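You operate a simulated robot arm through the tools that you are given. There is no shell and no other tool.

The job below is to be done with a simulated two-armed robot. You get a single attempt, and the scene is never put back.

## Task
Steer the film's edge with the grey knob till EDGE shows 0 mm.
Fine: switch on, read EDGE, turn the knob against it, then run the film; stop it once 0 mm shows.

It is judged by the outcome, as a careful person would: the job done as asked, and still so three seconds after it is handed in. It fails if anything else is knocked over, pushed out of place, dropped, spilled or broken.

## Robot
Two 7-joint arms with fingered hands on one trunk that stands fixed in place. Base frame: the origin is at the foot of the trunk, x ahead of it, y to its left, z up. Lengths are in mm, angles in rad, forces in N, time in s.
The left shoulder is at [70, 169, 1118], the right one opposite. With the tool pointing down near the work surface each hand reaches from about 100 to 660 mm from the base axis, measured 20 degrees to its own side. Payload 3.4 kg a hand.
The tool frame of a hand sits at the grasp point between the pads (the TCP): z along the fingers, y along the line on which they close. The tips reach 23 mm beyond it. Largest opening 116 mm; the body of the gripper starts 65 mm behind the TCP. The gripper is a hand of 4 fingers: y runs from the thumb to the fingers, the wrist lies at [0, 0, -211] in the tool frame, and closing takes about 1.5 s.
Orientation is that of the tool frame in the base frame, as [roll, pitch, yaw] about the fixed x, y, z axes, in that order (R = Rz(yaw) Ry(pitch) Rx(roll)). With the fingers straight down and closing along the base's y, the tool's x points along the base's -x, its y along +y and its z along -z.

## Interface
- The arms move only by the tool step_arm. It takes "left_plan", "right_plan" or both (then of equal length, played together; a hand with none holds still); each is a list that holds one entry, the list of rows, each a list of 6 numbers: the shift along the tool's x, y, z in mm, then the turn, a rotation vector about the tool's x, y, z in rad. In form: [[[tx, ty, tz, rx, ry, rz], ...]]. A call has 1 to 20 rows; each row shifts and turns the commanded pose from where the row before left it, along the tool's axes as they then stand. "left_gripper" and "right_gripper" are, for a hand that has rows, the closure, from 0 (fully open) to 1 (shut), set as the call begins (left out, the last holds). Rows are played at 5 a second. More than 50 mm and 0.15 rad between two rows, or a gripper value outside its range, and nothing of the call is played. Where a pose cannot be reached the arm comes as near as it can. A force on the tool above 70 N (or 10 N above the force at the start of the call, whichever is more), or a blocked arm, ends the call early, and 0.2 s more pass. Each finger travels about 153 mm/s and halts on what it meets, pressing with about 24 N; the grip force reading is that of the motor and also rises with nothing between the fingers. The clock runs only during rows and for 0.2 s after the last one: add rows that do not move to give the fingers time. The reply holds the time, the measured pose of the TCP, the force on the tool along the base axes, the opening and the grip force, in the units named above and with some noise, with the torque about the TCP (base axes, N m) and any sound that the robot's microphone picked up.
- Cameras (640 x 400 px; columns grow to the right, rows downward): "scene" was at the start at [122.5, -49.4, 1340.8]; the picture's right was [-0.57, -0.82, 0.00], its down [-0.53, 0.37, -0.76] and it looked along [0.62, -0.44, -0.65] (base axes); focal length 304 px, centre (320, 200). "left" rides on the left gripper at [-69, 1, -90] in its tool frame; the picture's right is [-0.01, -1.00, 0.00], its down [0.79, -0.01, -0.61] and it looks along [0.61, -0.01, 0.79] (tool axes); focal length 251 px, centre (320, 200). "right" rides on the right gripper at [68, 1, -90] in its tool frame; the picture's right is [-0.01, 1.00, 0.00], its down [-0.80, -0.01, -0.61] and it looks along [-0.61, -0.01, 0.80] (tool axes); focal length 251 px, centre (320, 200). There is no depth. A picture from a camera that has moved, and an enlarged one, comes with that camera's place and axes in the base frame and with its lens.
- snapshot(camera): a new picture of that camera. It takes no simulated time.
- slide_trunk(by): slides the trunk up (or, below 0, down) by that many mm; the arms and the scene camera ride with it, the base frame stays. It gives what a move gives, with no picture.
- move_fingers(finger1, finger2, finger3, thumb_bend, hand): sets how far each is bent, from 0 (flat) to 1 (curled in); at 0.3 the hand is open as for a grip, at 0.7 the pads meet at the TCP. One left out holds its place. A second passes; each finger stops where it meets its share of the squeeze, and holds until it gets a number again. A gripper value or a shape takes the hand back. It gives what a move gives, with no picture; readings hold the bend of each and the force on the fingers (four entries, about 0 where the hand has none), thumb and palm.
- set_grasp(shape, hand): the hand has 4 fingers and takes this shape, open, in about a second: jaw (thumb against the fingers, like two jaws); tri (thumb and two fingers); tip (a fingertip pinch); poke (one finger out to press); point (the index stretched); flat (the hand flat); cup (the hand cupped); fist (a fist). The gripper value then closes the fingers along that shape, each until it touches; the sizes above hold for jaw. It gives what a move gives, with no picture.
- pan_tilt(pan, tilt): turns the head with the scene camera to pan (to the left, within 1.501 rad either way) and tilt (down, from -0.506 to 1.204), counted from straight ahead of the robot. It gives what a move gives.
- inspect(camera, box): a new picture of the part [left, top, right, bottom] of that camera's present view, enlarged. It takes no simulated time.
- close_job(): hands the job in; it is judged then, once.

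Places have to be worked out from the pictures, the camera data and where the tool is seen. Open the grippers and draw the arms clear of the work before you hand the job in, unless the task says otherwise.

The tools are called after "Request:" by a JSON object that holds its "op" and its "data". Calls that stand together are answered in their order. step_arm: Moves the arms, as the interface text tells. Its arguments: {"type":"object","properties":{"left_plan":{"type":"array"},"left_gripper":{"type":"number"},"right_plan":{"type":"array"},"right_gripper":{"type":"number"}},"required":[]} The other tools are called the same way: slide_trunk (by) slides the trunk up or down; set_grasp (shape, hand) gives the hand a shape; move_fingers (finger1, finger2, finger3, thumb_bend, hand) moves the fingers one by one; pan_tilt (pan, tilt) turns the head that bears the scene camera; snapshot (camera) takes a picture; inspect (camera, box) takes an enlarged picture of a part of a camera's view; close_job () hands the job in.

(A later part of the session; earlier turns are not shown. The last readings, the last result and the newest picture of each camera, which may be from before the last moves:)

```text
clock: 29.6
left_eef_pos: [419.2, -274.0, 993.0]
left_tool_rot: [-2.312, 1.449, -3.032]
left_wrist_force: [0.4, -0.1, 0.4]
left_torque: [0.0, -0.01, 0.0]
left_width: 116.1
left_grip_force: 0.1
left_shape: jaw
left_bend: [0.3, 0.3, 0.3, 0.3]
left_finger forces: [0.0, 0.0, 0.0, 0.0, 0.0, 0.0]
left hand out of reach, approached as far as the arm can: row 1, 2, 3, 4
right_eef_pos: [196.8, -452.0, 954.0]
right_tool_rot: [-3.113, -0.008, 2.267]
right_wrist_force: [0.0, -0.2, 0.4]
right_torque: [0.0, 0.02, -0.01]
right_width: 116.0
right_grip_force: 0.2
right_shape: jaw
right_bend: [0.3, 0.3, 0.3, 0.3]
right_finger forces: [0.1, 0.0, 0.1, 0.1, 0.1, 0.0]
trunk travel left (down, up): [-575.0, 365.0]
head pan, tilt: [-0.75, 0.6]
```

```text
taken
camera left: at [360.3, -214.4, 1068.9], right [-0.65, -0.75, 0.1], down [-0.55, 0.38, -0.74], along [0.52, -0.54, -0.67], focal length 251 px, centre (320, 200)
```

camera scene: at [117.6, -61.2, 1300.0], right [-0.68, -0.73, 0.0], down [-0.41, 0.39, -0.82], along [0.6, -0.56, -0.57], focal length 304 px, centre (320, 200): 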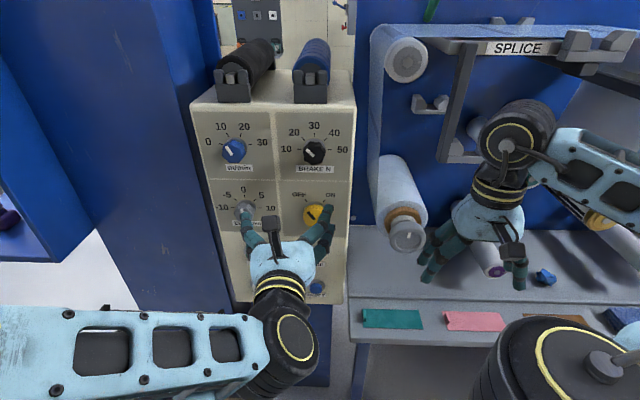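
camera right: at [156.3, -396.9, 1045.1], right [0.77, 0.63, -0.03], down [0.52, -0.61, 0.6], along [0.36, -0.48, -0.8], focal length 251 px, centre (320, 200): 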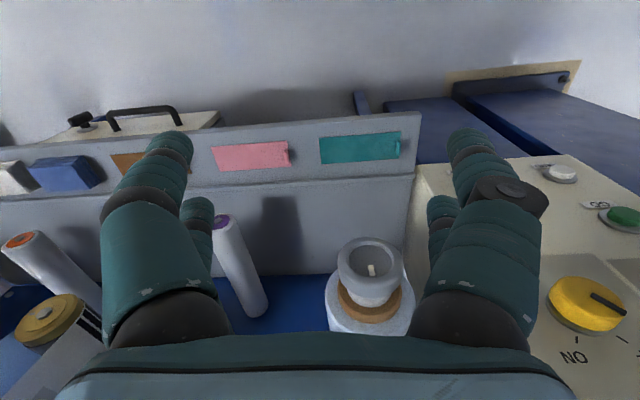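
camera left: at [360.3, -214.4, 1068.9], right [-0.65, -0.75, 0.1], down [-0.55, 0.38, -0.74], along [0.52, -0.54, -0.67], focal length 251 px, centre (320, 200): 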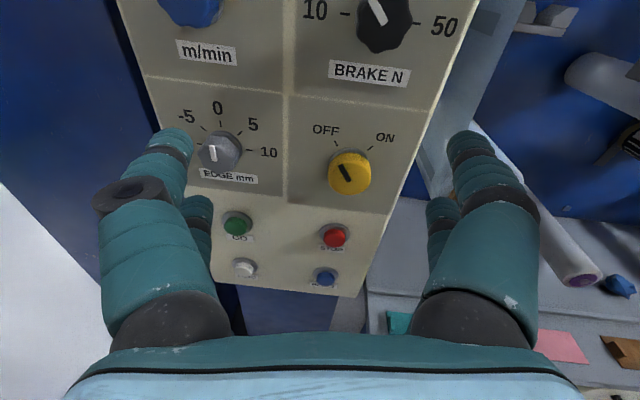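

The arm won't go lower relative to the shoulder in this posture, so I'll lower the trunk by 95 to bring the hand to the switch's height.

Request:
{"op": "slide_trunk", "data": {"by": -95}}

Request:
{"op": "snapshot", "data": {"camera": "scene"}}

Request:
{"op": "snapshot", "data": {"camera": "left"}}

```text
clock: 30.9
left_eef_pos: [417.3, -276.2, 899.2]
left_tool_rot: [-2.292, 1.448, -3.013]
left_wrist_force: [0.0, -0.7, -0.7]
left_torque: [0.02, -0.02, -0.01]
left_width: 115.8
left_grip_force: 0.0
left_shape: jaw
left_bend: [0.3, 0.3, 0.3, 0.3]
left_finger forces: [0.0, 0.0, 0.1, 0.0, 0.0, 0.0]
right_eef_pos: [197.5, -451.1, 858.7]
right_tool_rot: [-3.114, -0.007, 2.267]
right_wrist_force: [-0.4, -0.1, 0.1]
right_torque: [0.01, -0.01, -0.04]
right_width: 115.8
right_grip_force: 0.0
right_shape: jaw
right_bend: [0.3, 0.3, 0.3, 0.3]
right_finger forces: [0.1, 0.0, 0.1, 0.0, 0.0, 0.0]
trunk travel left (down, up): [-480.0, 460.0]
head pan, tilt: [-0.75, 0.6]
```

```text
taken
camera scene: at [117.5, -61.1, 1205.1], right [-0.68, -0.73, 0.0], down [-0.41, 0.39, -0.83], along [0.6, -0.56, -0.56], focal length 304 px, centre (320, 200)
```

scene: 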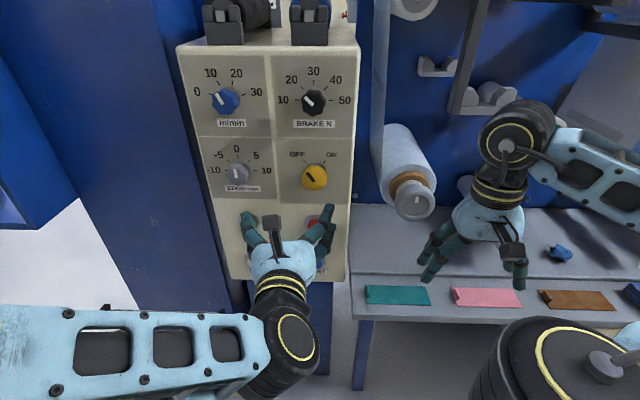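

```text
taken
camera left: at [359.3, -214.9, 975.2], right [-0.65, -0.75, 0.1], down [-0.55, 0.38, -0.74], along [0.52, -0.54, -0.67], focal length 251 px, centre (320, 200)
```

left: 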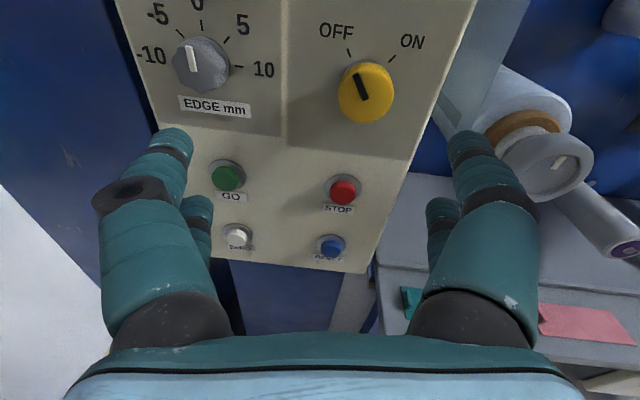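

The switch, as seen by the left camera, sits around [511,-412,896]. I'll move to about 60 mm in front of it and correct the small orientation error.

Request:
{"op": "step_arm", "data": {"left_plan": [[[-0.4, -8.5, 25, 0, 0, 0], [-0.4, -8.5, 25, 0, 0, 0], [-0.4, -8.5, 25, 0.02, -0.024, 0.033], [-0.4, -8.5, 25, 0.02, -0.024, 0.033], [0, 0, 0, 0.02, -0.024, 0.033], [0, 0, 0, 0, 0, 0]]]}}

Request:
{"op": "snapshot", "data": {"camera": "scene"}}

Request:
{"op": "snapshot", "data": {"camera": "left"}}

```text
clock: 32.3
left_eef_pos: [460.5, -305.2, 966.1]
left_tool_rot: [-2.872, 1.546, 2.644]
left_wrist_force: [-1.0, 0.2, -0.9]
left_torque: [-0.02, 0.0, 0.01]
left_width: 115.8
left_grip_force: 0.0
left_shape: jaw
left_bend: [0.3, 0.3, 0.3, 0.3]
left_finger forces: [0.1, 0.0, 0.1, 0.0, 0.1, 0.0]
left hand out of reach, approached as far as the arm can: row 1, 2, 3, 4, 5
right_eef_pos: [197.0, -452.1, 859.1]
right_tool_rot: [-3.113, -0.01, 2.267]
right_wrist_force: [0.7, 0.8, 0.1]
right_torque: [0.03, -0.01, 0.01]
right_width: 115.7
right_grip_force: 0.0
right_shape: jaw
right_bend: [0.3, 0.3, 0.3, 0.3]
right_finger forces: [0.1, 0.0, 0.0, 0.0, 0.0, 0.1]
trunk travel left (down, up): [-480.0, 460.0]
head pan, tilt: [-0.75, 0.6]
```

```text
taken
camera scene: at [117.9, -61.5, 1205.0], right [-0.68, -0.73, 0.0], down [-0.41, 0.39, -0.82], along [0.6, -0.56, -0.57], focal length 304 px, centre (320, 200)
```

scene: 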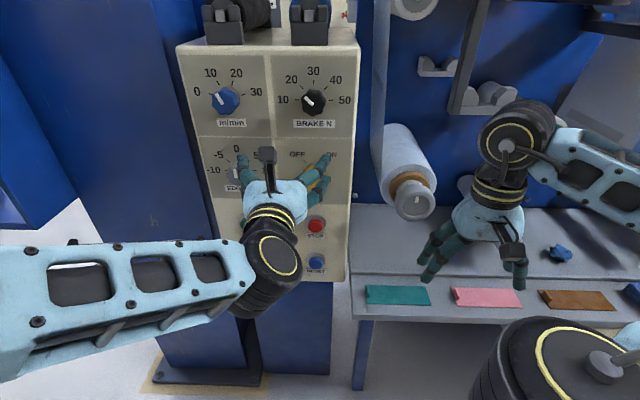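

```text
taken
camera left: at [398.8, -243.5, 1037.0], right [-0.69, -0.72, 0.02], down [-0.46, 0.43, -0.78], along [0.55, -0.55, -0.63], focal length 251 px, centre (320, 200)
```

left: 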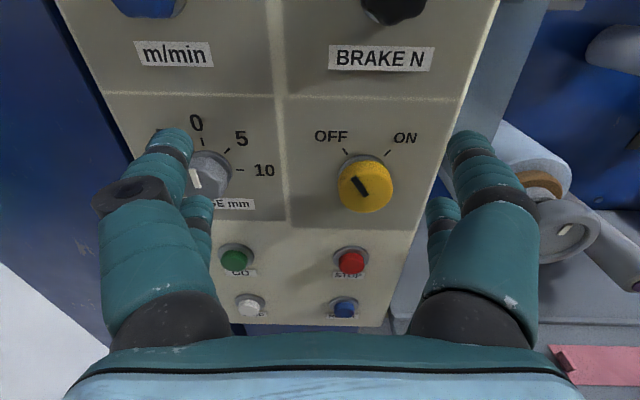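

The hand keeps rising to about shoulder height as it extends, and the orientation is now right. I'll lower the trunk by 70 to bring it back to knob height.

Request:
{"op": "slide_trunk", "data": {"by": -70}}

Request:
{"op": "step_arm", "data": {"left_plan": [[[0, -12, 0, 0, 0, 0], [0, -12, 0, 0, 0, 0], [0, 0, 0, 0, 0, 0]]]}}

Request:
{"op": "snapshot", "data": {"camera": "scene"}}

Request:
{"op": "snapshot", "data": {"camera": "left"}}

```text
clock: 33.4
left_eef_pos: [461.8, -304.0, 905.1]
left_tool_rot: [-2.513, 1.557, 3.007]
left_wrist_force: [-0.8, -0.3, -0.5]
left_torque: [0.0, -0.01, 0.01]
left_width: 116.0
left_grip_force: 0.0
left_shape: jaw
left_bend: [0.3, 0.3, 0.3, 0.3]
left_finger forces: [0.1, 0.0, 0.0, 0.0, 0.0, 0.1]
right_eef_pos: [196.2, -451.8, 788.2]
right_tool_rot: [-3.112, -0.008, 2.268]
right_wrist_force: [-0.5, 0.2, 0.3]
right_torque: [-0.03, 0.01, 0.01]
right_width: 115.9
right_grip_force: 0.1
right_shape: jaw
right_bend: [0.3, 0.3, 0.3, 0.3]
right_finger forces: [0.0, 0.1, 0.1, 0.0, 0.0, 0.0]
trunk travel left (down, up): [-410.0, 530.0]
head pan, tilt: [-0.75, 0.6]
```

```text
clock: 34.2
left_eef_pos: [435.8, -325.6, 901.7]
left_tool_rot: [2.725, 1.547, 1.945]
left_wrist_force: [0.0, -0.8, 0.3]
left_torque: [-0.01, 0.04, -0.01]
left_width: 115.7
left_grip_force: 0.0
left_shape: jaw
left_bend: [0.3, 0.3, 0.3, 0.3]
left_finger forces: [0.1, 0.0, 0.0, 0.0, 0.0, 0.0]
right_eef_pos: [197.1, -450.6, 787.9]
right_tool_rot: [-3.111, -0.007, 2.268]
right_wrist_force: [-0.1, 0.4, 0.4]
right_torque: [0.01, -0.02, -0.03]
right_width: 116.0
right_grip_force: 0.0
right_shape: jaw
right_bend: [0.3, 0.3, 0.3, 0.3]
right_finger forces: [0.1, 0.1, 0.0, 0.0, 0.1, 0.0]
trunk travel left (down, up): [-410.0, 530.0]
head pan, tilt: [-0.75, 0.6]
```

```text
taken
camera scene: at [117.6, -61.2, 1135.0], right [-0.68, -0.73, 0.0], down [-0.41, 0.39, -0.83], along [0.6, -0.56, -0.56], focal length 304 px, centre (320, 200)
```

scene: 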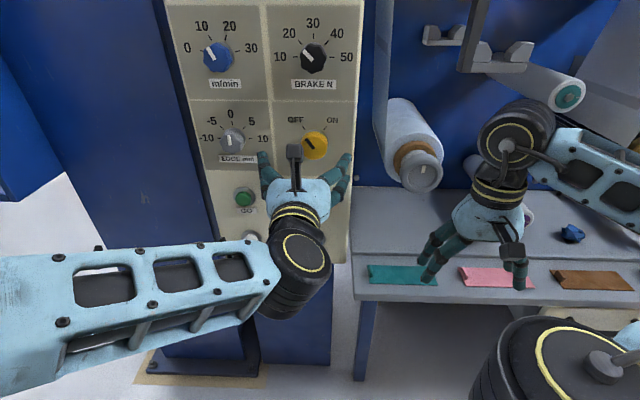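

```text
taken
camera left: at [373.6, -263.7, 972.1], right [-0.7, -0.71, 0.0], down [-0.44, 0.44, -0.78], along [0.56, -0.55, -0.62], focal length 251 px, centre (320, 200)
```

left: 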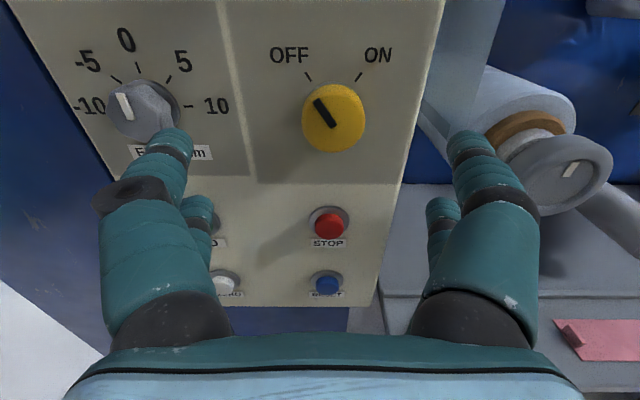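

Now all poses are reachable and the tool axis is within about 1° of the panel normal. The switch is about 115 mm ahead and 10 mm to the right; I'll close 75 mm of that.

Request:
{"op": "step_arm", "data": {"left_plan": [[[2, -5, 25, 0, 0, 0], [2, -5, 25, 0, 0, 0], [0, 0, 25, 0, 0, 0], [0, 0, 0, 0, 0, 0]]]}}

Request:
{"op": "snapshot", "data": {"camera": "scene"}}

Request:
{"op": "snapshot", "data": {"camera": "left"}}

```text
clock: 35.2
left_eef_pos: [468.4, -342.3, 919.0]
left_tool_rot: [2.634, 1.542, 1.839]
left_wrist_force: [-0.4, 0.1, 0.5]
left_torque: [0.01, 0.03, 0.02]
left_width: 115.9
left_grip_force: 0.1
left_shape: jaw
left_bend: [0.3, 0.3, 0.3, 0.3]
left_finger forces: [0.1, 0.1, 0.0, 0.0, 0.0, 0.0]
left hand out of reach, approached as far as the arm can: row 1, 2, 3
right_eef_pos: [196.2, -451.4, 788.8]
right_tool_rot: [-3.111, -0.007, 2.267]
right_wrist_force: [-0.6, 1.0, -0.8]
right_torque: [0.01, 0.02, 0.01]
right_width: 116.0
right_grip_force: 0.1
right_shape: jaw
right_bend: [0.3, 0.3, 0.3, 0.3]
right_finger forces: [0.0, 0.0, 0.0, 0.0, 0.1, 0.0]
trunk travel left (down, up): [-410.0, 530.0]
head pan, tilt: [-0.75, 0.6]
```

```text
taken
camera scene: at [117.5, -61.2, 1135.0], right [-0.68, -0.73, 0.0], down [-0.41, 0.39, -0.83], along [0.6, -0.56, -0.56], focal length 304 px, centre (320, 200)
```

scene: 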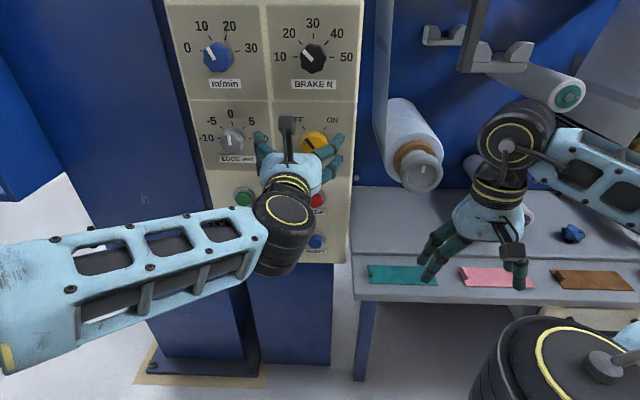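

```text
taken
camera left: at [408.1, -280.8, 990.9], right [-0.71, -0.7, -0.01], down [-0.44, 0.45, -0.78], along [0.55, -0.55, -0.63], focal length 251 px, centre (320, 200)
```

left: 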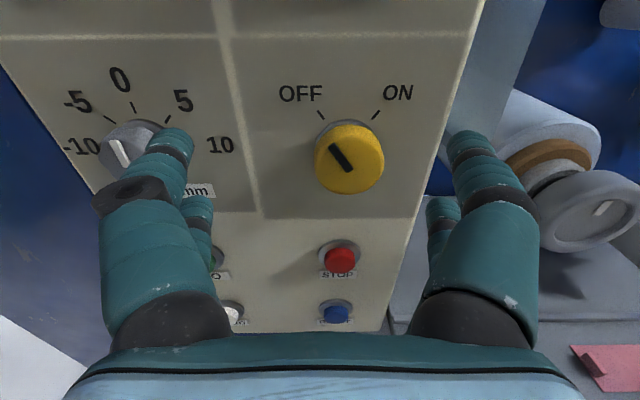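

The wrist's sideways bend limit is making the hand rise. I'll approach with the hand yawed about 14° more to the right, advance, then turn it back square once the arm is more extended.

Request:
{"op": "step_arm", "data": {"left_plan": [[[0, 0, 0, 0.125, 0, 0], [0, 0, 0, 0.125, 0, 0], [11, -4.4, 15, 0, 0, 0], [11, -4.4, 15, 0, 0, 0], [0, 0, 0, 0, 0, 0]]]}}

Request:
{"op": "snapshot", "data": {"camera": "left"}}

Request:
{"op": "snapshot", "data": {"camera": "scene"}}

```text
clock: 36.4
left_eef_pos: [469.6, -342.2, 920.9]
left_tool_rot: [2.633, 1.543, 1.84]
left_wrist_force: [-0.1, 0.2, -0.8]
left_torque: [0.02, 0.03, 0.01]
left_width: 115.8
left_grip_force: 0.1
left_shape: jaw
left_bend: [0.3, 0.3, 0.3, 0.3]
left_finger forces: [0.1, 0.0, 0.0, 0.0, 0.0, 0.0]
left hand out of reach, approached as far as the arm can: row 1, 2, 3, 4
right_eef_pos: [196.3, -451.9, 789.9]
right_tool_rot: [-3.114, -0.008, 2.267]
right_wrist_force: [-0.5, -0.6, -0.3]
right_torque: [0.05, 0.02, 0.01]
right_width: 116.0
right_grip_force: 0.1
right_shape: jaw
right_bend: [0.3, 0.3, 0.3, 0.3]
right_finger forces: [0.1, 0.0, 0.0, 0.0, 0.0, 0.0]
trunk travel left (down, up): [-410.0, 530.0]
head pan, tilt: [-0.75, 0.6]
```

```text
taken
camera left: at [408.3, -280.3, 992.1], right [-0.71, -0.7, 0.0], down [-0.44, 0.45, -0.78], along [0.55, -0.55, -0.63], focal length 251 px, centre (320, 200)
```

left: 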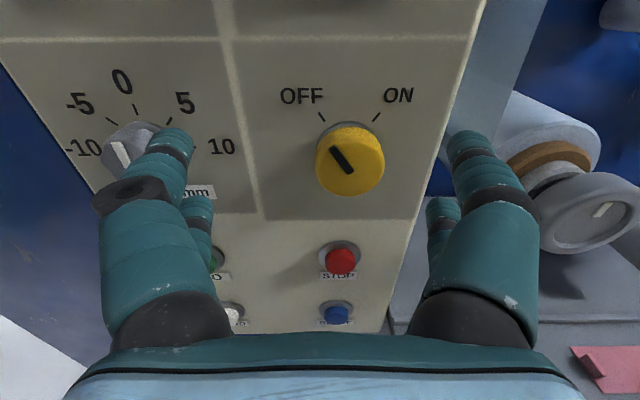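

```text
taken
camera scene: at [117.6, -61.2, 1135.0], right [-0.68, -0.73, 0.0], down [-0.41, 0.39, -0.82], along [0.6, -0.56, -0.57], focal length 304 px, centre (320, 200)
```

scene: 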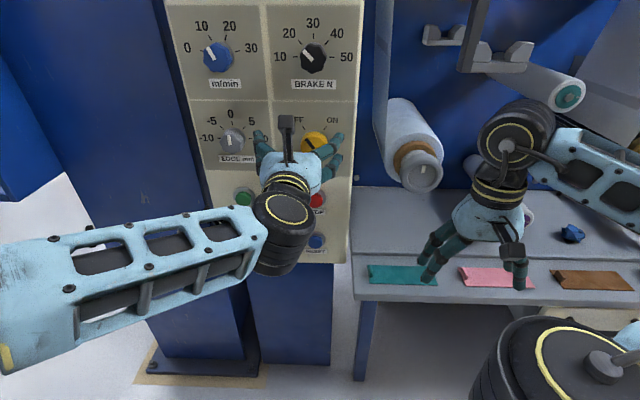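

Nothing moved, so the arm is stuck on some joint limit. I'll test whether rolling the hand about its axis relieves it — a rolled start is wanted anyway for turning the switch clockwise.

Request:
{"op": "step_arm", "data": {"left_plan": [[[0, 0, -10, 0, 0, -0.14], [0, 0, 0, 0, 0, -0.14], [0, 0, 0, 0, 0, -0.14], [0, 0, 0, 0, 0, 0]]]}}

Request:
{"op": "step_arm", "data": {"left_plan": [[[0, 0, 20, 0, 0, 0], [0, 0, 0, 0, 0, 0]]]}}

Request:
{"op": "snapshot", "data": {"camera": "scene"}}

```text
clock: 37.4
left_eef_pos: [463.0, -334.8, 921.4]
left_tool_rot: [-1.633, 1.163, -2.423]
left_wrist_force: [-0.2, -0.1, -0.1]
left_torque: [-0.01, -0.01, 0.0]
left_width: 116.1
left_grip_force: 0.1
left_shape: jaw
left_bend: [0.3, 0.3, 0.3, 0.3]
left_finger forces: [0.0, 0.0, 0.0, 0.0, 0.1, 0.0]
right_eef_pos: [196.2, -450.7, 788.6]
right_tool_rot: [-3.113, -0.006, 2.267]
right_wrist_force: [0.1, -0.2, -0.3]
right_torque: [0.0, 0.0, -0.01]
right_width: 115.9
right_grip_force: 0.0
right_shape: jaw
right_bend: [0.3, 0.3, 0.3, 0.3]
right_finger forces: [0.0, 0.1, 0.0, 0.0, 0.1, 0.1]
trunk travel left (down, up): [-410.0, 530.0]
head pan, tilt: [-0.75, 0.6]
```

```text
clock: 38.0
left_eef_pos: [476.6, -344.2, 923.7]
left_tool_rot: [-1.641, 1.164, -2.428]
left_wrist_force: [-0.3, -0.6, -0.5]
left_torque: [0.01, 0.03, 0.01]
left_width: 116.1
left_grip_force: 0.1
left_shape: jaw
left_bend: [0.3, 0.3, 0.3, 0.3]
left_finger forces: [0.0, 0.1, 0.1, 0.0, 0.0, 0.1]
left hand out of reach, approached as far as the arm can: row 1
right_eef_pos: [197.4, -451.5, 788.6]
right_tool_rot: [-3.112, -0.008, 2.267]
right_wrist_force: [0.0, -0.3, 0.1]
right_torque: [0.04, 0.0, -0.01]
right_width: 116.0
right_grip_force: 0.0
right_shape: jaw
right_bend: [0.3, 0.3, 0.3, 0.3]
right_finger forces: [0.1, 0.0, 0.1, 0.0, 0.0, 0.1]
trunk travel left (down, up): [-410.0, 530.0]
head pan, tilt: [-0.75, 0.6]
```

```text
taken
camera scene: at [117.4, -61.1, 1135.1], right [-0.68, -0.73, 0.0], down [-0.41, 0.39, -0.83], along [0.6, -0.56, -0.56], focal length 304 px, centre (320, 200)
```

scene: 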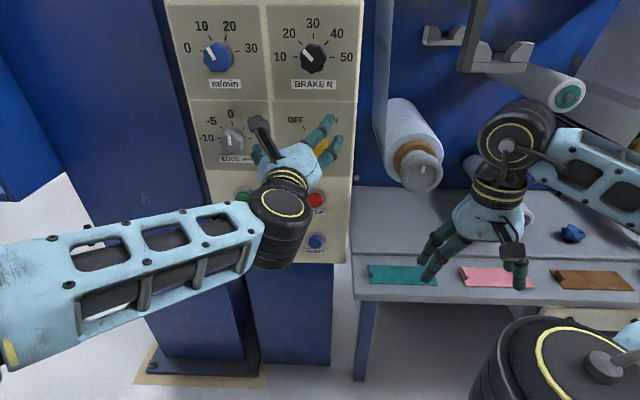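

Rolling works freely and the forward step mostly succeeded; the limit seems to be reach to the right at this height. I'll keep advancing and compensate any rise with the trunk.

Request:
{"op": "step_arm", "data": {"left_plan": [[[3, -6.6, 15, 0, 0, 0], [3, -6.6, 15, 0, 0, 0], [0, 0, 0, 0, 0, 0]]]}}

Request:
{"op": "snapshot", "data": {"camera": "scene"}}

Request:
{"op": "snapshot", "data": {"camera": "left"}}

```text
clock: 38.8
left_eef_pos: [479.2, -346.8, 930.0]
left_tool_rot: [-1.637, 1.164, -2.427]
left_wrist_force: [-0.2, -0.4, 0.6]
left_torque: [-0.01, -0.01, -0.01]
left_width: 115.8
left_grip_force: 0.1
left_shape: jaw
left_bend: [0.3, 0.3, 0.3, 0.3]
left_finger forces: [0.0, 0.1, 0.0, 0.0, 0.0, 0.0]
left hand out of reach, approached as far as the arm can: row 1, 2
right_eef_pos: [197.2, -452.5, 788.5]
right_tool_rot: [-3.112, -0.006, 2.268]
right_wrist_force: [0.2, -0.9, -0.4]
right_torque: [-0.01, -0.02, 0.0]
right_width: 116.0
right_grip_force: 0.1
right_shape: jaw
right_bend: [0.3, 0.3, 0.3, 0.3]
right_finger forces: [0.1, 0.0, 0.1, 0.0, 0.1, 0.1]
trunk travel left (down, up): [-410.0, 530.0]
head pan, tilt: [-0.75, 0.6]
```

```text
taken
camera scene: at [117.6, -61.2, 1135.0], right [-0.68, -0.73, 0.0], down [-0.41, 0.39, -0.82], along [0.6, -0.56, -0.57], focal length 304 px, centre (320, 200)
```

scene: 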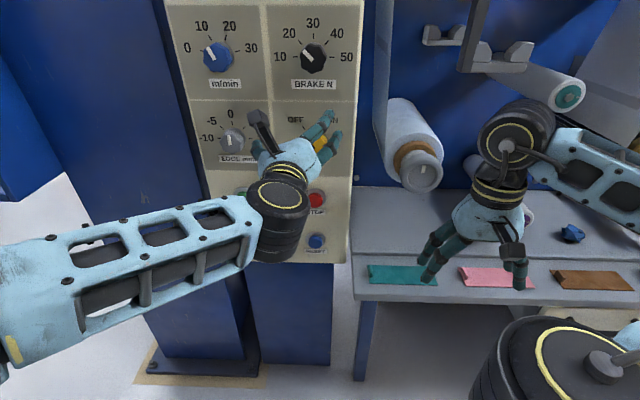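

```text
taken
camera left: at [438.2, -265.0, 994.7], right [-0.65, -0.65, 0.4], down [-0.67, 0.22, -0.71], along [0.37, -0.73, -0.58], focal length 251 px, centre (320, 200)
```

left: 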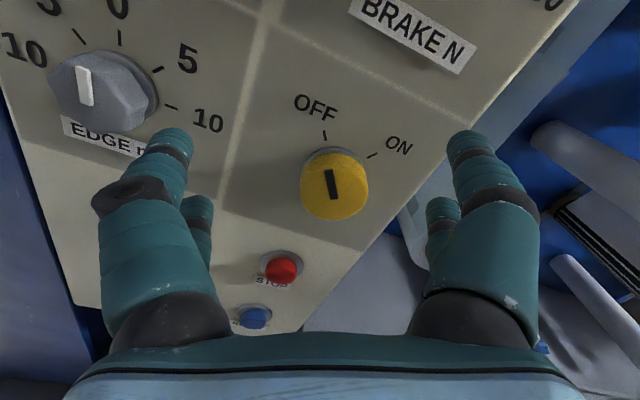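

I'll probe which directions are free: first straight along base +x.

Request:
{"op": "step_arm", "data": {"left_plan": [[[-7, 16, 17.5, 0, 0, 0], [0, 0, 0, 0, 0, 0]]]}}

Request:
{"op": "step_arm", "data": {"left_plan": [[[7, -16, 17.5, 0, 0, 0], [0, 0, 0, 0, 0, 0]]]}}

Request:
{"op": "step_arm", "data": {"left_plan": [[[0, 0, 0, -0.12, 0, 0], [0, 0, 0, 0, 0, 0]]]}}

Request:
{"op": "step_arm", "data": {"left_plan": [[[7, -16, 17.5, 0, 0, 0], [0, 0, 0, 0, 0, 0]]]}}

```text
clock: 39.4
left_eef_pos: [503.1, -344.2, 929.3]
left_tool_rot: [-1.643, 1.164, -2.433]
left_wrist_force: [0.5, -0.4, -0.4]
left_torque: [-0.02, 0.03, -0.01]
left_width: 115.7
left_grip_force: 0.1
left_shape: jaw
left_bend: [0.3, 0.3, 0.3, 0.3]
left_finger forces: [0.0, 0.0, 0.1, 0.1, 0.1, 0.0]
left hand out of reach, approached as far as the arm can: row 1
right_eef_pos: [196.6, -452.2, 788.6]
right_tool_rot: [-3.112, -0.007, 2.268]
right_wrist_force: [0.0, 0.4, 0.3]
right_torque: [-0.01, -0.02, 0.02]
right_width: 115.7
right_grip_force: 0.0
right_shape: jaw
right_bend: [0.3, 0.3, 0.3, 0.3]
right_finger forces: [0.0, 0.1, 0.0, 0.0, 0.0, 0.0]
trunk travel left (down, up): [-410.0, 530.0]
head pan, tilt: [-0.75, 0.6]
```

```text
clock: 40.0
left_eef_pos: [501.9, -345.4, 933.5]
left_tool_rot: [-1.64, 1.166, -2.429]
left_wrist_force: [-0.3, 0.4, 0.5]
left_torque: [-0.02, -0.01, -0.02]
left_width: 115.9
left_grip_force: 0.0
left_shape: jaw
left_bend: [0.3, 0.3, 0.3, 0.3]
left_finger forces: [0.0, 0.1, 0.0, 0.1, 0.0, 0.1]
left hand out of reach, approached as far as the arm can: row 1
right_eef_pos: [197.0, -450.7, 788.4]
right_tool_rot: [-3.112, -0.007, 2.268]
right_wrist_force: [0.5, -0.5, 0.3]
right_torque: [0.01, 0.03, -0.01]
right_width: 115.9
right_grip_force: 0.1
right_shape: jaw
right_bend: [0.3, 0.3, 0.3, 0.3]
right_finger forces: [0.0, 0.1, 0.0, 0.1, 0.1, 0.1]
trunk travel left (down, up): [-410.0, 530.0]
head pan, tilt: [-0.75, 0.6]
```

```text
clock: 40.6
left_eef_pos: [505.9, -332.6, 920.9]
left_tool_rot: [-1.755, 1.163, -2.424]
left_wrist_force: [-0.7, 0.2, -0.6]
left_torque: [0.0, 0.02, -0.04]
left_width: 115.6
left_grip_force: 0.1
left_shape: jaw
left_bend: [0.3, 0.3, 0.3, 0.3]
left_finger forces: [0.0, 0.0, 0.0, 0.0, 0.0, 0.1]
left hand out of reach, approached as far as the arm can: row 1
right_eef_pos: [196.6, -451.0, 788.4]
right_tool_rot: [-3.112, -0.007, 2.267]
right_wrist_force: [-1.5, 0.2, -0.2]
right_torque: [0.01, 0.0, -0.04]
right_width: 115.8
right_grip_force: 0.1
right_shape: jaw
right_bend: [0.3, 0.3, 0.3, 0.3]
right_finger forces: [0.1, 0.1, 0.0, 0.1, 0.0, 0.0]
trunk travel left (down, up): [-410.0, 530.0]
head pan, tilt: [-0.75, 0.6]
```

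```text
clock: 41.2
left_eef_pos: [506.6, -333.5, 921.4]
left_tool_rot: [-1.756, 1.164, -2.424]
left_wrist_force: [-0.7, -0.6, 1.5]
left_torque: [0.0, -0.01, -0.04]
left_width: 115.8
left_grip_force: 0.0
left_shape: jaw
left_bend: [0.3, 0.3, 0.3, 0.3]
left_finger forces: [0.1, 0.0, 0.0, 0.0, 0.1, 0.1]
left hand out of reach, approached as far as the arm can: row 1
right_eef_pos: [196.5, -451.1, 788.3]
right_tool_rot: [-3.111, -0.007, 2.268]
right_wrist_force: [0.0, -0.1, -0.4]
right_torque: [0.0, -0.03, 0.01]
right_width: 115.8
right_grip_force: 0.1
right_shape: jaw
right_bend: [0.3, 0.3, 0.3, 0.3]
right_finger forces: [0.0, 0.0, 0.0, 0.1, 0.0, 0.1]
trunk travel left (down, up): [-410.0, 530.0]
head pan, tilt: [-0.75, 0.6]
```

The left arm can't get past about y = -345 here, so the grey knob and GO are for the left hand while the switch needs the right. I'll back the left hand away from the panel before adjusting anything else.

Request:
{"op": "step_arm", "data": {"left_plan": [[[0, 0, -35, 0, 0, 0], [0, 0, -35, 0, 0, 0], [0, 0, -35, 0, 0, 0], [0, 0, 0, 0, 0, 0]]]}}

Request:
{"op": "snapshot", "data": {"camera": "scene"}}

```text
clock: 42.2
left_eef_pos: [426.5, -269.8, 928.0]
left_tool_rot: [-1.754, 1.164, -2.422]
left_wrist_force: [-0.5, 0.0, -0.1]
left_torque: [0.01, -0.01, 0.01]
left_width: 116.1
left_grip_force: 0.1
left_shape: jaw
left_bend: [0.3, 0.3, 0.3, 0.3]
left_finger forces: [0.1, 0.1, 0.0, 0.0, 0.0, 0.0]
right_eef_pos: [196.8, -451.1, 788.7]
right_tool_rot: [-3.112, -0.009, 2.268]
right_wrist_force: [-0.2, -0.2, 0.0]
right_torque: [0.01, -0.01, -0.02]
right_width: 115.9
right_grip_force: 0.1
right_shape: jaw
right_bend: [0.3, 0.3, 0.3, 0.3]
right_finger forces: [0.0, 0.0, 0.0, 0.1, 0.0, 0.0]
trunk travel left (down, up): [-410.0, 530.0]
head pan, tilt: [-0.75, 0.6]
```

```text
taken
camera scene: at [117.8, -61.6, 1135.0], right [-0.68, -0.73, 0.0], down [-0.41, 0.39, -0.82], along [0.6, -0.56, -0.57], focal length 304 px, centre (320, 200)
```

scene: 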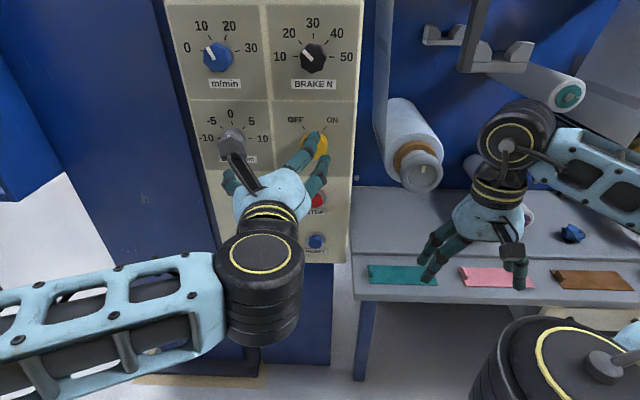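

I'll move the left hand further left for room, and test how far the right wrist can roll about its own axis (it may be facing the awkward way round).

Request:
{"op": "step_arm", "data": {"left_plan": [[[-10, 22, -24, 0, 0, 0], [-10, 22, -24, 0, 0, 0], [-10, 22, -24, 0, 0, 0], [0, 0, 0, 0, 0, 0]]]}}

Request:
{"op": "step_arm", "data": {"right_plan": [[[0, 0, 0, 0, 0, 0.145], [0, 0, 0, 0, 0, 0.145], [0, 0, 0, 0, 0, 0.145], [0, 0, 0, 0, 0, 0.145], [0, 0, 0, 0, 0, 0.145], [0, 0, 0, 0, 0, 0.145], [0, 0, 0, 0, 0, 0.145], [0, 0, 0, 0, 0, 0.145], [0, 0, 0, 0, 0, 0.145], [0, 0, 0, 0, 0, 0.145]]]}}

Request:
{"op": "snapshot", "data": {"camera": "scene"}}

```text
clock: 43.2
left_eef_pos: [415.7, -166.0, 934.5]
left_tool_rot: [-1.755, 1.164, -2.422]
left_wrist_force: [0.4, 0.3, -0.2]
left_torque: [-0.01, -0.01, -0.02]
left_width: 115.8
left_grip_force: 0.0
left_shape: jaw
left_bend: [0.3, 0.3, 0.3, 0.3]
left_finger forces: [0.0, 0.1, 0.0, 0.1, 0.0, 0.0]
right_eef_pos: [197.5, -451.4, 788.3]
right_tool_rot: [-3.112, -0.009, 2.266]
right_wrist_force: [-0.6, 0.0, 0.5]
right_torque: [0.0, 0.01, -0.02]
right_width: 116.1
right_grip_force: 0.0
right_shape: jaw
right_bend: [0.3, 0.3, 0.3, 0.3]
right_finger forces: [0.0, 0.0, 0.1, 0.0, 0.0, 0.1]
trunk travel left (down, up): [-410.0, 530.0]
head pan, tilt: [-0.75, 0.6]
```

```text
clock: 45.4
left_eef_pos: [416.6, -166.4, 935.6]
left_tool_rot: [-1.757, 1.166, -2.423]
left_wrist_force: [0.4, 0.5, -0.4]
left_torque: [-0.01, 0.02, 0.0]
left_width: 115.9
left_grip_force: 0.0
left_shape: jaw
left_bend: [0.3, 0.3, 0.3, 0.3]
left_finger forces: [0.0, 0.1, 0.1, 0.1, 0.0, 0.1]
right_eef_pos: [226.6, -625.4, 758.7]
right_tool_rot: [-3.129, 0.025, 0.817]
right_wrist_force: [0.8, -0.6, 0.5]
right_torque: [0.0, 0.0, -0.01]
right_width: 115.8
right_grip_force: 0.1
right_shape: jaw
right_bend: [0.3, 0.3, 0.3, 0.3]
right_finger forces: [0.1, 0.1, 0.0, 0.0, 0.1, 0.0]
right hand out of reach, approached as far as the arm can: row 5, 6, 7, 8, 9, 10
trunk travel left (down, up): [-410.0, 530.0]
head pan, tilt: [-0.75, 0.6]
```

```text
taken
camera scene: at [118.3, -61.5, 1134.9], right [-0.68, -0.73, 0.0], down [-0.41, 0.39, -0.82], along [0.6, -0.56, -0.57], focal length 304 px, centre (320, 200)
```

scene: 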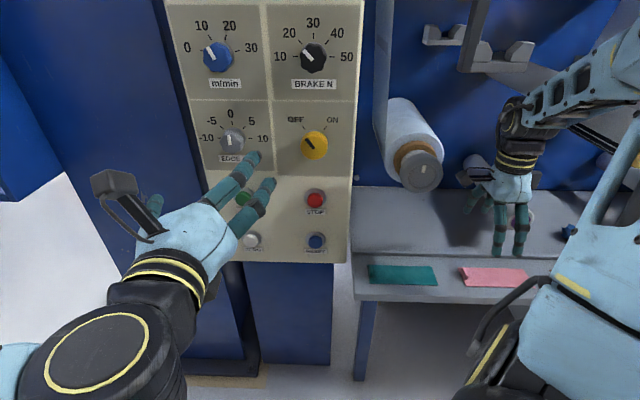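

Rolling that way hits a limit and drags the arm outwards over the table. I'll reverse it and bring the right hand back to its parking spot.

Request:
{"op": "step_arm", "data": {"right_plan": [[[0, 0, -10, 0, 0, -0.145], [0, 0, 0, 0, 0, -0.145], [0, 0, 0, 0, 0, -0.145], [0, 0, 0, 0, 0, -0.145], [0, 0, 0, 0, 0, -0.145], [0, 0, 0, 0, 0, -0.145], [44, -2.4, -6, 0, 0, 0], [44, -2.4, -6, 0, 0, 0], [44, -2.4, -6, 0, 0, 0], [44, -2.4, -6, 0, 0, 0], [0, 0, 0, 0, 0, 0]]]}}

Request:
{"op": "snapshot", "data": {"camera": "scene"}}

```text
clock: 47.8
left_eef_pos: [414.9, -165.7, 935.2]
left_tool_rot: [-1.754, 1.163, -2.422]
left_wrist_force: [0.5, -0.1, 0.1]
left_torque: [-0.01, -0.02, 0.01]
left_width: 115.9
left_grip_force: 0.0
left_shape: jaw
left_bend: [0.3, 0.3, 0.3, 0.3]
left_finger forces: [0.1, 0.1, 0.0, 0.0, 0.0, 0.1]
right_eef_pos: [197.2, -451.8, 790.9]
right_tool_rot: [-3.113, 0.011, 1.689]
right_wrist_force: [-0.5, -0.8, 0.3]
right_torque: [0.03, -0.05, -0.02]
right_width: 116.0
right_grip_force: 0.0
right_shape: jaw
right_bend: [0.3, 0.3, 0.3, 0.3]
right_finger forces: [0.0, 0.0, 0.1, 0.0, 0.0, 0.0]
trunk travel left (down, up): [-410.0, 530.0]
head pan, tilt: [-0.75, 0.6]
```

```text
taken
camera scene: at [117.8, -61.4, 1135.0], right [-0.68, -0.73, 0.0], down [-0.41, 0.39, -0.82], along [0.6, -0.56, -0.57], focal length 304 px, centre (320, 200)
```

scene: 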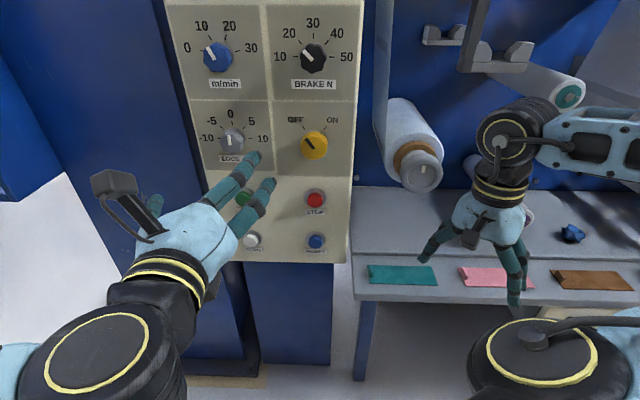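

Recovered. Now test rolling in the other direction.

Request:
{"op": "step_arm", "data": {"right_plan": [[[0, 0, 0, 0, 0, -0.145], [0, 0, 0, 0, 0, -0.145], [0, 0, 0, 0, 0, -0.145], [0, 0, 0, 0, 0, -0.145], [0, 0, 0, 0, 0, -0.145], [0, 0, 0, 0, 0, -0.145], [0, 0, 0, 0, 0, -0.145], [0, 0, 0, 0, 0, -0.145], [0, 0, 0, 0, 0, -0.145], [0, 0, 0, 0, 0, -0.145], [0, 0, 0, 0, 0, -0.145], [0, 0, 0, 0, 0, -0.145], [0, 0, 0, 0, 0, -0.145], [0, 0, 0, 0, 0, -0.145], [0, 0, 0, 0, 0, -0.145]]]}}

Request:
{"op": "snapshot", "data": {"camera": "scene"}}

```text
clock: 51.0
left_eef_pos: [417.7, -165.2, 935.1]
left_tool_rot: [-1.754, 1.164, -2.423]
left_wrist_force: [0.5, 0.4, -0.5]
left_torque: [0.01, -0.02, 0.02]
left_width: 115.8
left_grip_force: 0.1
left_shape: jaw
left_bend: [0.3, 0.3, 0.3, 0.3]
left_finger forces: [0.0, 0.0, 0.0, 0.0, 0.0, 0.1]
right_eef_pos: [197.1, -450.5, 790.8]
right_tool_rot: [3.132, -0.03, -2.418]
right_wrist_force: [0.9, -0.5, -0.5]
right_torque: [0.03, 0.0, 0.01]
right_width: 116.4
right_grip_force: 0.2
right_shape: jaw
right_bend: [0.3, 0.3, 0.3, 0.3]
right_finger forces: [0.1, 0.0, 0.0, 0.0, 0.0, 0.0]
trunk travel left (down, up): [-410.0, 530.0]
head pan, tilt: [-0.75, 0.6]
```

```text
taken
camera scene: at [117.6, -61.2, 1135.0], right [-0.68, -0.73, 0.0], down [-0.41, 0.39, -0.82], along [0.6, -0.56, -0.57], focal length 304 px, centre (320, 200)
```

scene: 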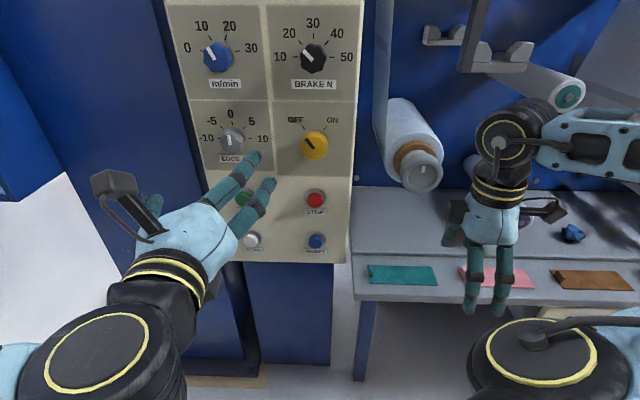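

Free in this direction. Continuing the roll towards the mirrored orientation.

Request:
{"op": "step_arm", "data": {"right_plan": [[[0, 0, 0, 0, 0, -0.145], [0, 0, 0, 0, 0, -0.145], [0, 0, 0, 0, 0, -0.145], [0, 0, 0, 0, 0, -0.145], [0, 0, 0, 0, 0, -0.145], [0, 0, 0, 0, 0, -0.145]]]}}

Request:
{"op": "snapshot", "data": {"camera": "scene"}}

```text
clock: 52.4
left_eef_pos: [414.8, -165.2, 934.8]
left_tool_rot: [-1.755, 1.164, -2.422]
left_wrist_force: [0.0, 0.0, -0.1]
left_torque: [0.0, -0.03, 0.0]
left_width: 116.0
left_grip_force: 0.1
left_shape: jaw
left_bend: [0.3, 0.3, 0.3, 0.3]
left_finger forces: [0.1, 0.0, 0.0, 0.0, 0.1, 0.0]
right_eef_pos: [196.4, -449.6, 790.7]
right_tool_rot: [3.114, -0.012, -1.549]
right_wrist_force: [0.3, 0.0, -0.2]
right_torque: [0.01, -0.01, 0.01]
right_width: 116.0
right_grip_force: 0.1
right_shape: jaw
right_bend: [0.3, 0.3, 0.3, 0.3]
right_finger forces: [0.1, 0.0, 0.0, 0.0, 0.0, 0.0]
trunk travel left (down, up): [-410.0, 530.0]
head pan, tilt: [-0.75, 0.6]
```

```text
taken
camera scene: at [117.6, -61.2, 1135.0], right [-0.68, -0.73, 0.0], down [-0.41, 0.39, -0.82], along [0.6, -0.56, -0.57], focal length 304 px, centre (320, 200)
```

scene: 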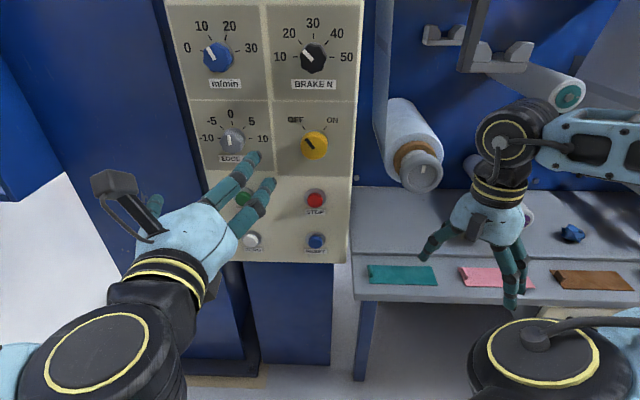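

The mirrored orientation is reachable. I'll finish the roll, move the left hand further left, and raise the trunk for the right arm's approach.

Request:
{"op": "step_arm", "data": {"right_plan": [[[0, 0, 0, 0, 0, -0.145], [0, 0, 0, 0, 0, -0.145], [0, 0, 0, 0, 0, -0.145], [0, 0, 0, 0, 0, -0.145], [0, 0, 0, 0, 0, -0.145], [0, 0, 0, 0, 0, 0]]], "left_plan": [[[-10, 22, -24, 0, 0, 0], [-10, 22, -24, 0, 0, 0], [-10, 22, -24, 0, 0, 0], [0, 0, 0, 0, 0, 0], [0, 0, 0, 0, 0, 0], [0, 0, 0, 0, 0, 0]]]}}

Request:
{"op": "slide_trunk", "data": {"by": 365}}

Request:
{"op": "snapshot", "data": {"camera": "scene"}}

```text
clock: 53.8
left_eef_pos: [405.5, -65.5, 943.4]
left_tool_rot: [-1.754, 1.163, -2.421]
left_wrist_force: [0.1, 0.0, 0.2]
left_torque: [0.0, 0.03, 0.0]
left_width: 116.2
left_grip_force: 0.1
left_shape: jaw
left_bend: [0.3, 0.3, 0.3, 0.3]
left_finger forces: [0.1, 0.0, 0.0, 0.0, 0.0, 0.1]
right_eef_pos: [197.6, -449.6, 789.6]
right_tool_rot: [3.113, 0.008, -0.823]
right_wrist_force: [0.2, 0.1, 0.8]
right_torque: [0.02, 0.0, -0.03]
right_width: 115.8
right_grip_force: 0.1
right_shape: jaw
right_bend: [0.3, 0.3, 0.3, 0.3]
right_finger forces: [0.0, 0.0, 0.0, 0.0, 0.0, 0.0]
trunk travel left (down, up): [-410.0, 530.0]
head pan, tilt: [-0.75, 0.6]
```

```text
clock: 57.4
left_eef_pos: [406.4, -65.2, 1307.8]
left_tool_rot: [-1.755, 1.164, -2.423]
left_wrist_force: [0.1, -1.2, 0.1]
left_torque: [0.0, -0.02, 0.01]
left_width: 115.9
left_grip_force: 0.0
left_shape: jaw
left_bend: [0.3, 0.3, 0.3, 0.3]
left_finger forces: [0.1, 0.0, 0.1, 0.1, 0.0, 0.0]
right_eef_pos: [196.7, -449.7, 1155.5]
right_tool_rot: [3.112, 0.009, -0.823]
right_wrist_force: [0.2, 0.2, -1.5]
right_torque: [-0.03, 0.0, -0.04]
right_width: 116.1
right_grip_force: 0.0
right_shape: jaw
right_bend: [0.3, 0.3, 0.3, 0.3]
right_finger forces: [0.0, 0.1, 0.0, 0.0, 0.0, 0.1]
trunk travel left (down, up): [-775.0, 165.0]
head pan, tilt: [-0.75, 0.6]
```

```text
taken
camera scene: at [117.7, -61.2, 1500.0], right [-0.68, -0.73, 0.0], down [-0.41, 0.39, -0.82], along [0.6, -0.56, -0.57], focal length 304 px, centre (320, 200)
```

scene: 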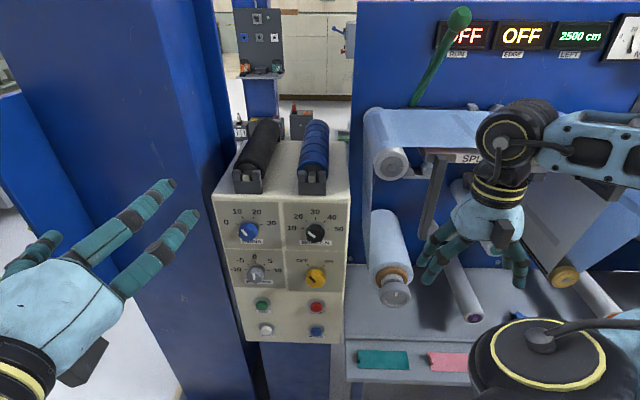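

Now bring the right hand (pointing down, mirrored roll) to a point about 100 mm in front of the switch, at z≈1000.

Request:
{"op": "step_arm", "data": {"right_plan": [[[12.1, -36.1, 22.1, 0, 0, 0], [12.1, -36.1, 22.1, 0, 0, 0], [12.1, -36.1, 22.1, 0, 0, 0], [12.1, -36.1, 22.1, 0, 0, 0], [12.1, -36.1, 22.1, 0, 0, 0], [12.1, -36.1, 22.1, 0, 0, 0], [0, 0, 0, 0, 0, 0]]]}}

Request:
{"op": "snapshot", "data": {"camera": "scene"}}

Request:
{"op": "snapshot", "data": {"camera": "right"}}

```text
clock: 59.0
left_eef_pos: [404.8, -63.2, 1308.1]
left_tool_rot: [-1.752, 1.164, -2.421]
left_wrist_force: [0.2, 0.2, 0.4]
left_torque: [-0.01, -0.01, 0.04]
left_width: 115.9
left_grip_force: 0.1
left_shape: jaw
left_bend: [0.3, 0.3, 0.3, 0.3]
left_finger forces: [0.0, 0.2, 0.0, 0.0, 0.0, 0.0]
right_eef_pos: [399.3, -357.5, 1017.6]
right_tool_rot: [3.11, 0.008, -0.828]
right_wrist_force: [0.3, -0.4, 0.3]
right_torque: [0.05, 0.0, -0.01]
right_width: 115.8
right_grip_force: 0.0
right_shape: jaw
right_bend: [0.3, 0.3, 0.3, 0.3]
right_finger forces: [0.1, 0.0, 0.1, 0.0, 0.0, 0.0]
trunk travel left (down, up): [-775.0, 165.0]
head pan, tilt: [-0.75, 0.6]
```

```text
taken
camera scene: at [116.7, -60.5, 1500.2], right [-0.68, -0.73, 0.0], down [-0.41, 0.38, -0.83], along [0.6, -0.56, -0.56], focal length 304 px, centre (320, 200)
```

scene: 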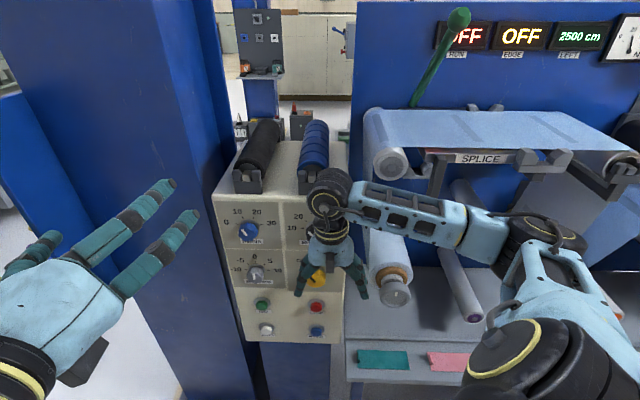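

```text
taken
camera right: at [448.5, -407.3, 1107.1], right [-0.74, -0.67, 0.03], down [-0.52, 0.6, 0.61], along [-0.43, 0.44, -0.79], focal length 251 px, centre (320, 200)
```

right: 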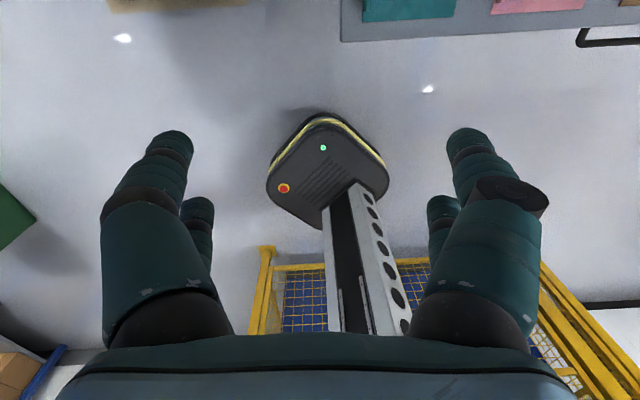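

The arm followed without trouble. Now pitch the right hand up towards the panel, in stages.

Request:
{"op": "step_arm", "data": {"right_plan": [[[0, 0, 9, 0, 0.1428, 0], [-1.3, 0, 8.9, 0, 0.1428, 0], [-2.5, 0, 8.6, 0, 0.1428, 0], [-3.7, 0, 8.2, 0, 0.1428, 0], [-4.9, 0, 7.6, 0, 0.1428, 0], [0, 0, 0, 0, 0, 0]]]}}

Request:
{"op": "snapshot", "data": {"camera": "scene"}}

```text
clock: 60.4
left_eef_pos: [407.4, -65.1, 1308.4]
left_tool_rot: [-1.755, 1.165, -2.423]
left_wrist_force: [0.9, 0.4, -0.1]
left_torque: [0.0, -0.03, -0.02]
left_width: 116.3
left_grip_force: 0.0
left_shape: jaw
left_bend: [0.3, 0.3, 0.3, 0.3]
left_finger forces: [0.0, 0.0, 0.0, 0.0, 0.0, 0.1]
right_eef_pos: [399.9, -358.9, 971.1]
right_tool_rot: [3.104, -0.705, -0.799]
right_wrist_force: [1.1, 0.6, -0.2]
right_torque: [-0.02, 0.01, 0.02]
right_width: 116.1
right_grip_force: 0.1
right_shape: jaw
right_bend: [0.3, 0.3, 0.3, 0.3]
right_finger forces: [0.0, 0.0, 0.0, 0.0, 0.0, 0.1]
trunk travel left (down, up): [-775.0, 165.0]
head pan, tilt: [-0.75, 0.6]
```

```text
taken
camera scene: at [117.9, -61.3, 1500.0], right [-0.68, -0.73, 0.0], down [-0.41, 0.39, -0.82], along [0.6, -0.56, -0.57], focal length 304 px, centre (320, 200)
```

scene: 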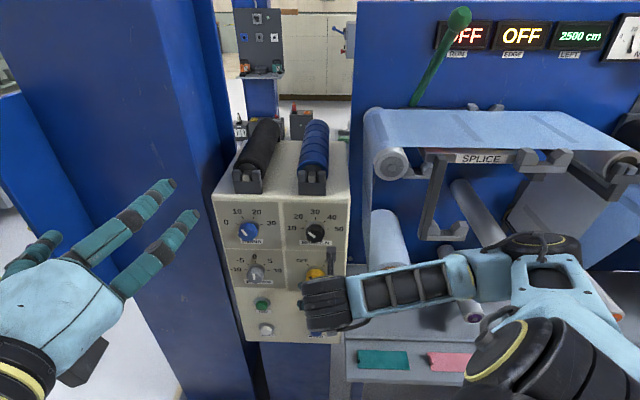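

Good, 40° reached. Continuing.

Request:
{"op": "step_arm", "data": {"right_plan": [[[-5.9, 0, 6.8, 0, 0.1428, 0], [-6.8, 0, 5.9, 0, 0.1428, 0], [-7.6, 0, 4.9, 0, 0.1428, 0], [0, 0, 0, 0, 0, 0]]]}}

Request:
{"op": "snapshot", "data": {"camera": "scene"}}

Request:
{"op": "snapshot", "data": {"camera": "right"}}

```text
clock: 61.4
left_eef_pos: [405.7, -66.2, 1308.1]
left_tool_rot: [-1.754, 1.164, -2.422]
left_wrist_force: [-0.5, 0.0, 0.4]
left_torque: [0.03, 0.0, 0.01]
left_width: 115.8
left_grip_force: 0.2
left_shape: jaw
left_bend: [0.3, 0.3, 0.3, 0.3]
left_finger forces: [0.0, 0.0, 0.0, 0.1, 0.0, 0.0]
right_eef_pos: [399.4, -332.8, 943.4]
right_tool_rot: [3.133, -0.999, -0.789]
right_wrist_force: [-1.0, 0.1, 1.0]
right_torque: [-0.01, 0.0, 0.01]
right_width: 116.0
right_grip_force: 0.0
right_shape: jaw
right_bend: [0.3, 0.3, 0.3, 0.3]
right_finger forces: [0.0, 0.0, 0.1, 0.0, 0.0, 0.0]
right hand out of reach, approached as far as the arm can: row 1, 2
trunk travel left (down, up): [-775.0, 165.0]
head pan, tilt: [-0.75, 0.6]
```

```text
taken
camera scene: at [116.8, -62.1, 1500.1], right [-0.68, -0.73, 0.0], down [-0.41, 0.39, -0.83], along [0.6, -0.56, -0.56], focal length 304 px, centre (320, 200)
```

scene: 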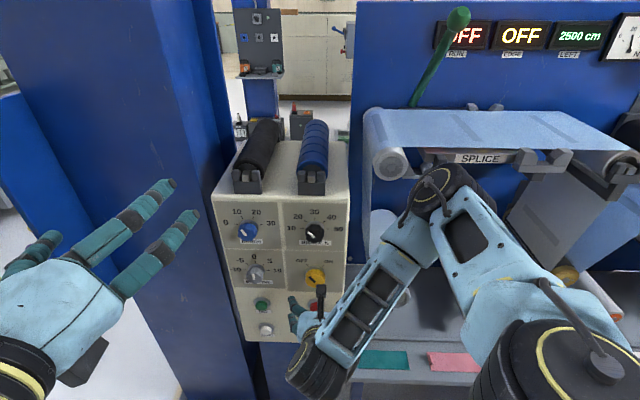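

```text
taken
camera right: at [373.2, -305.3, 1050.5], right [-0.72, -0.7, 0.0], down [-0.65, 0.68, -0.34], along [0.24, -0.24, -0.94], focal length 251 px, centre (320, 200)
```

right: 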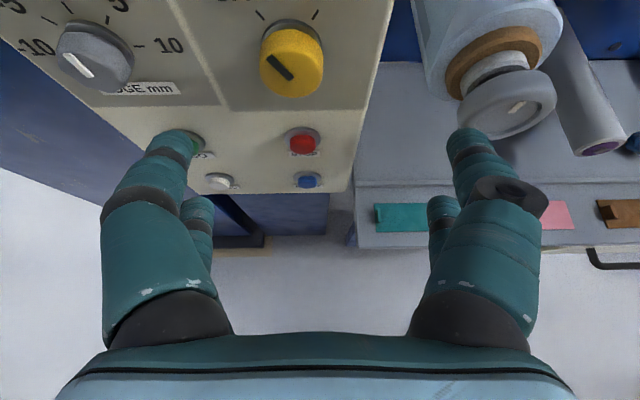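

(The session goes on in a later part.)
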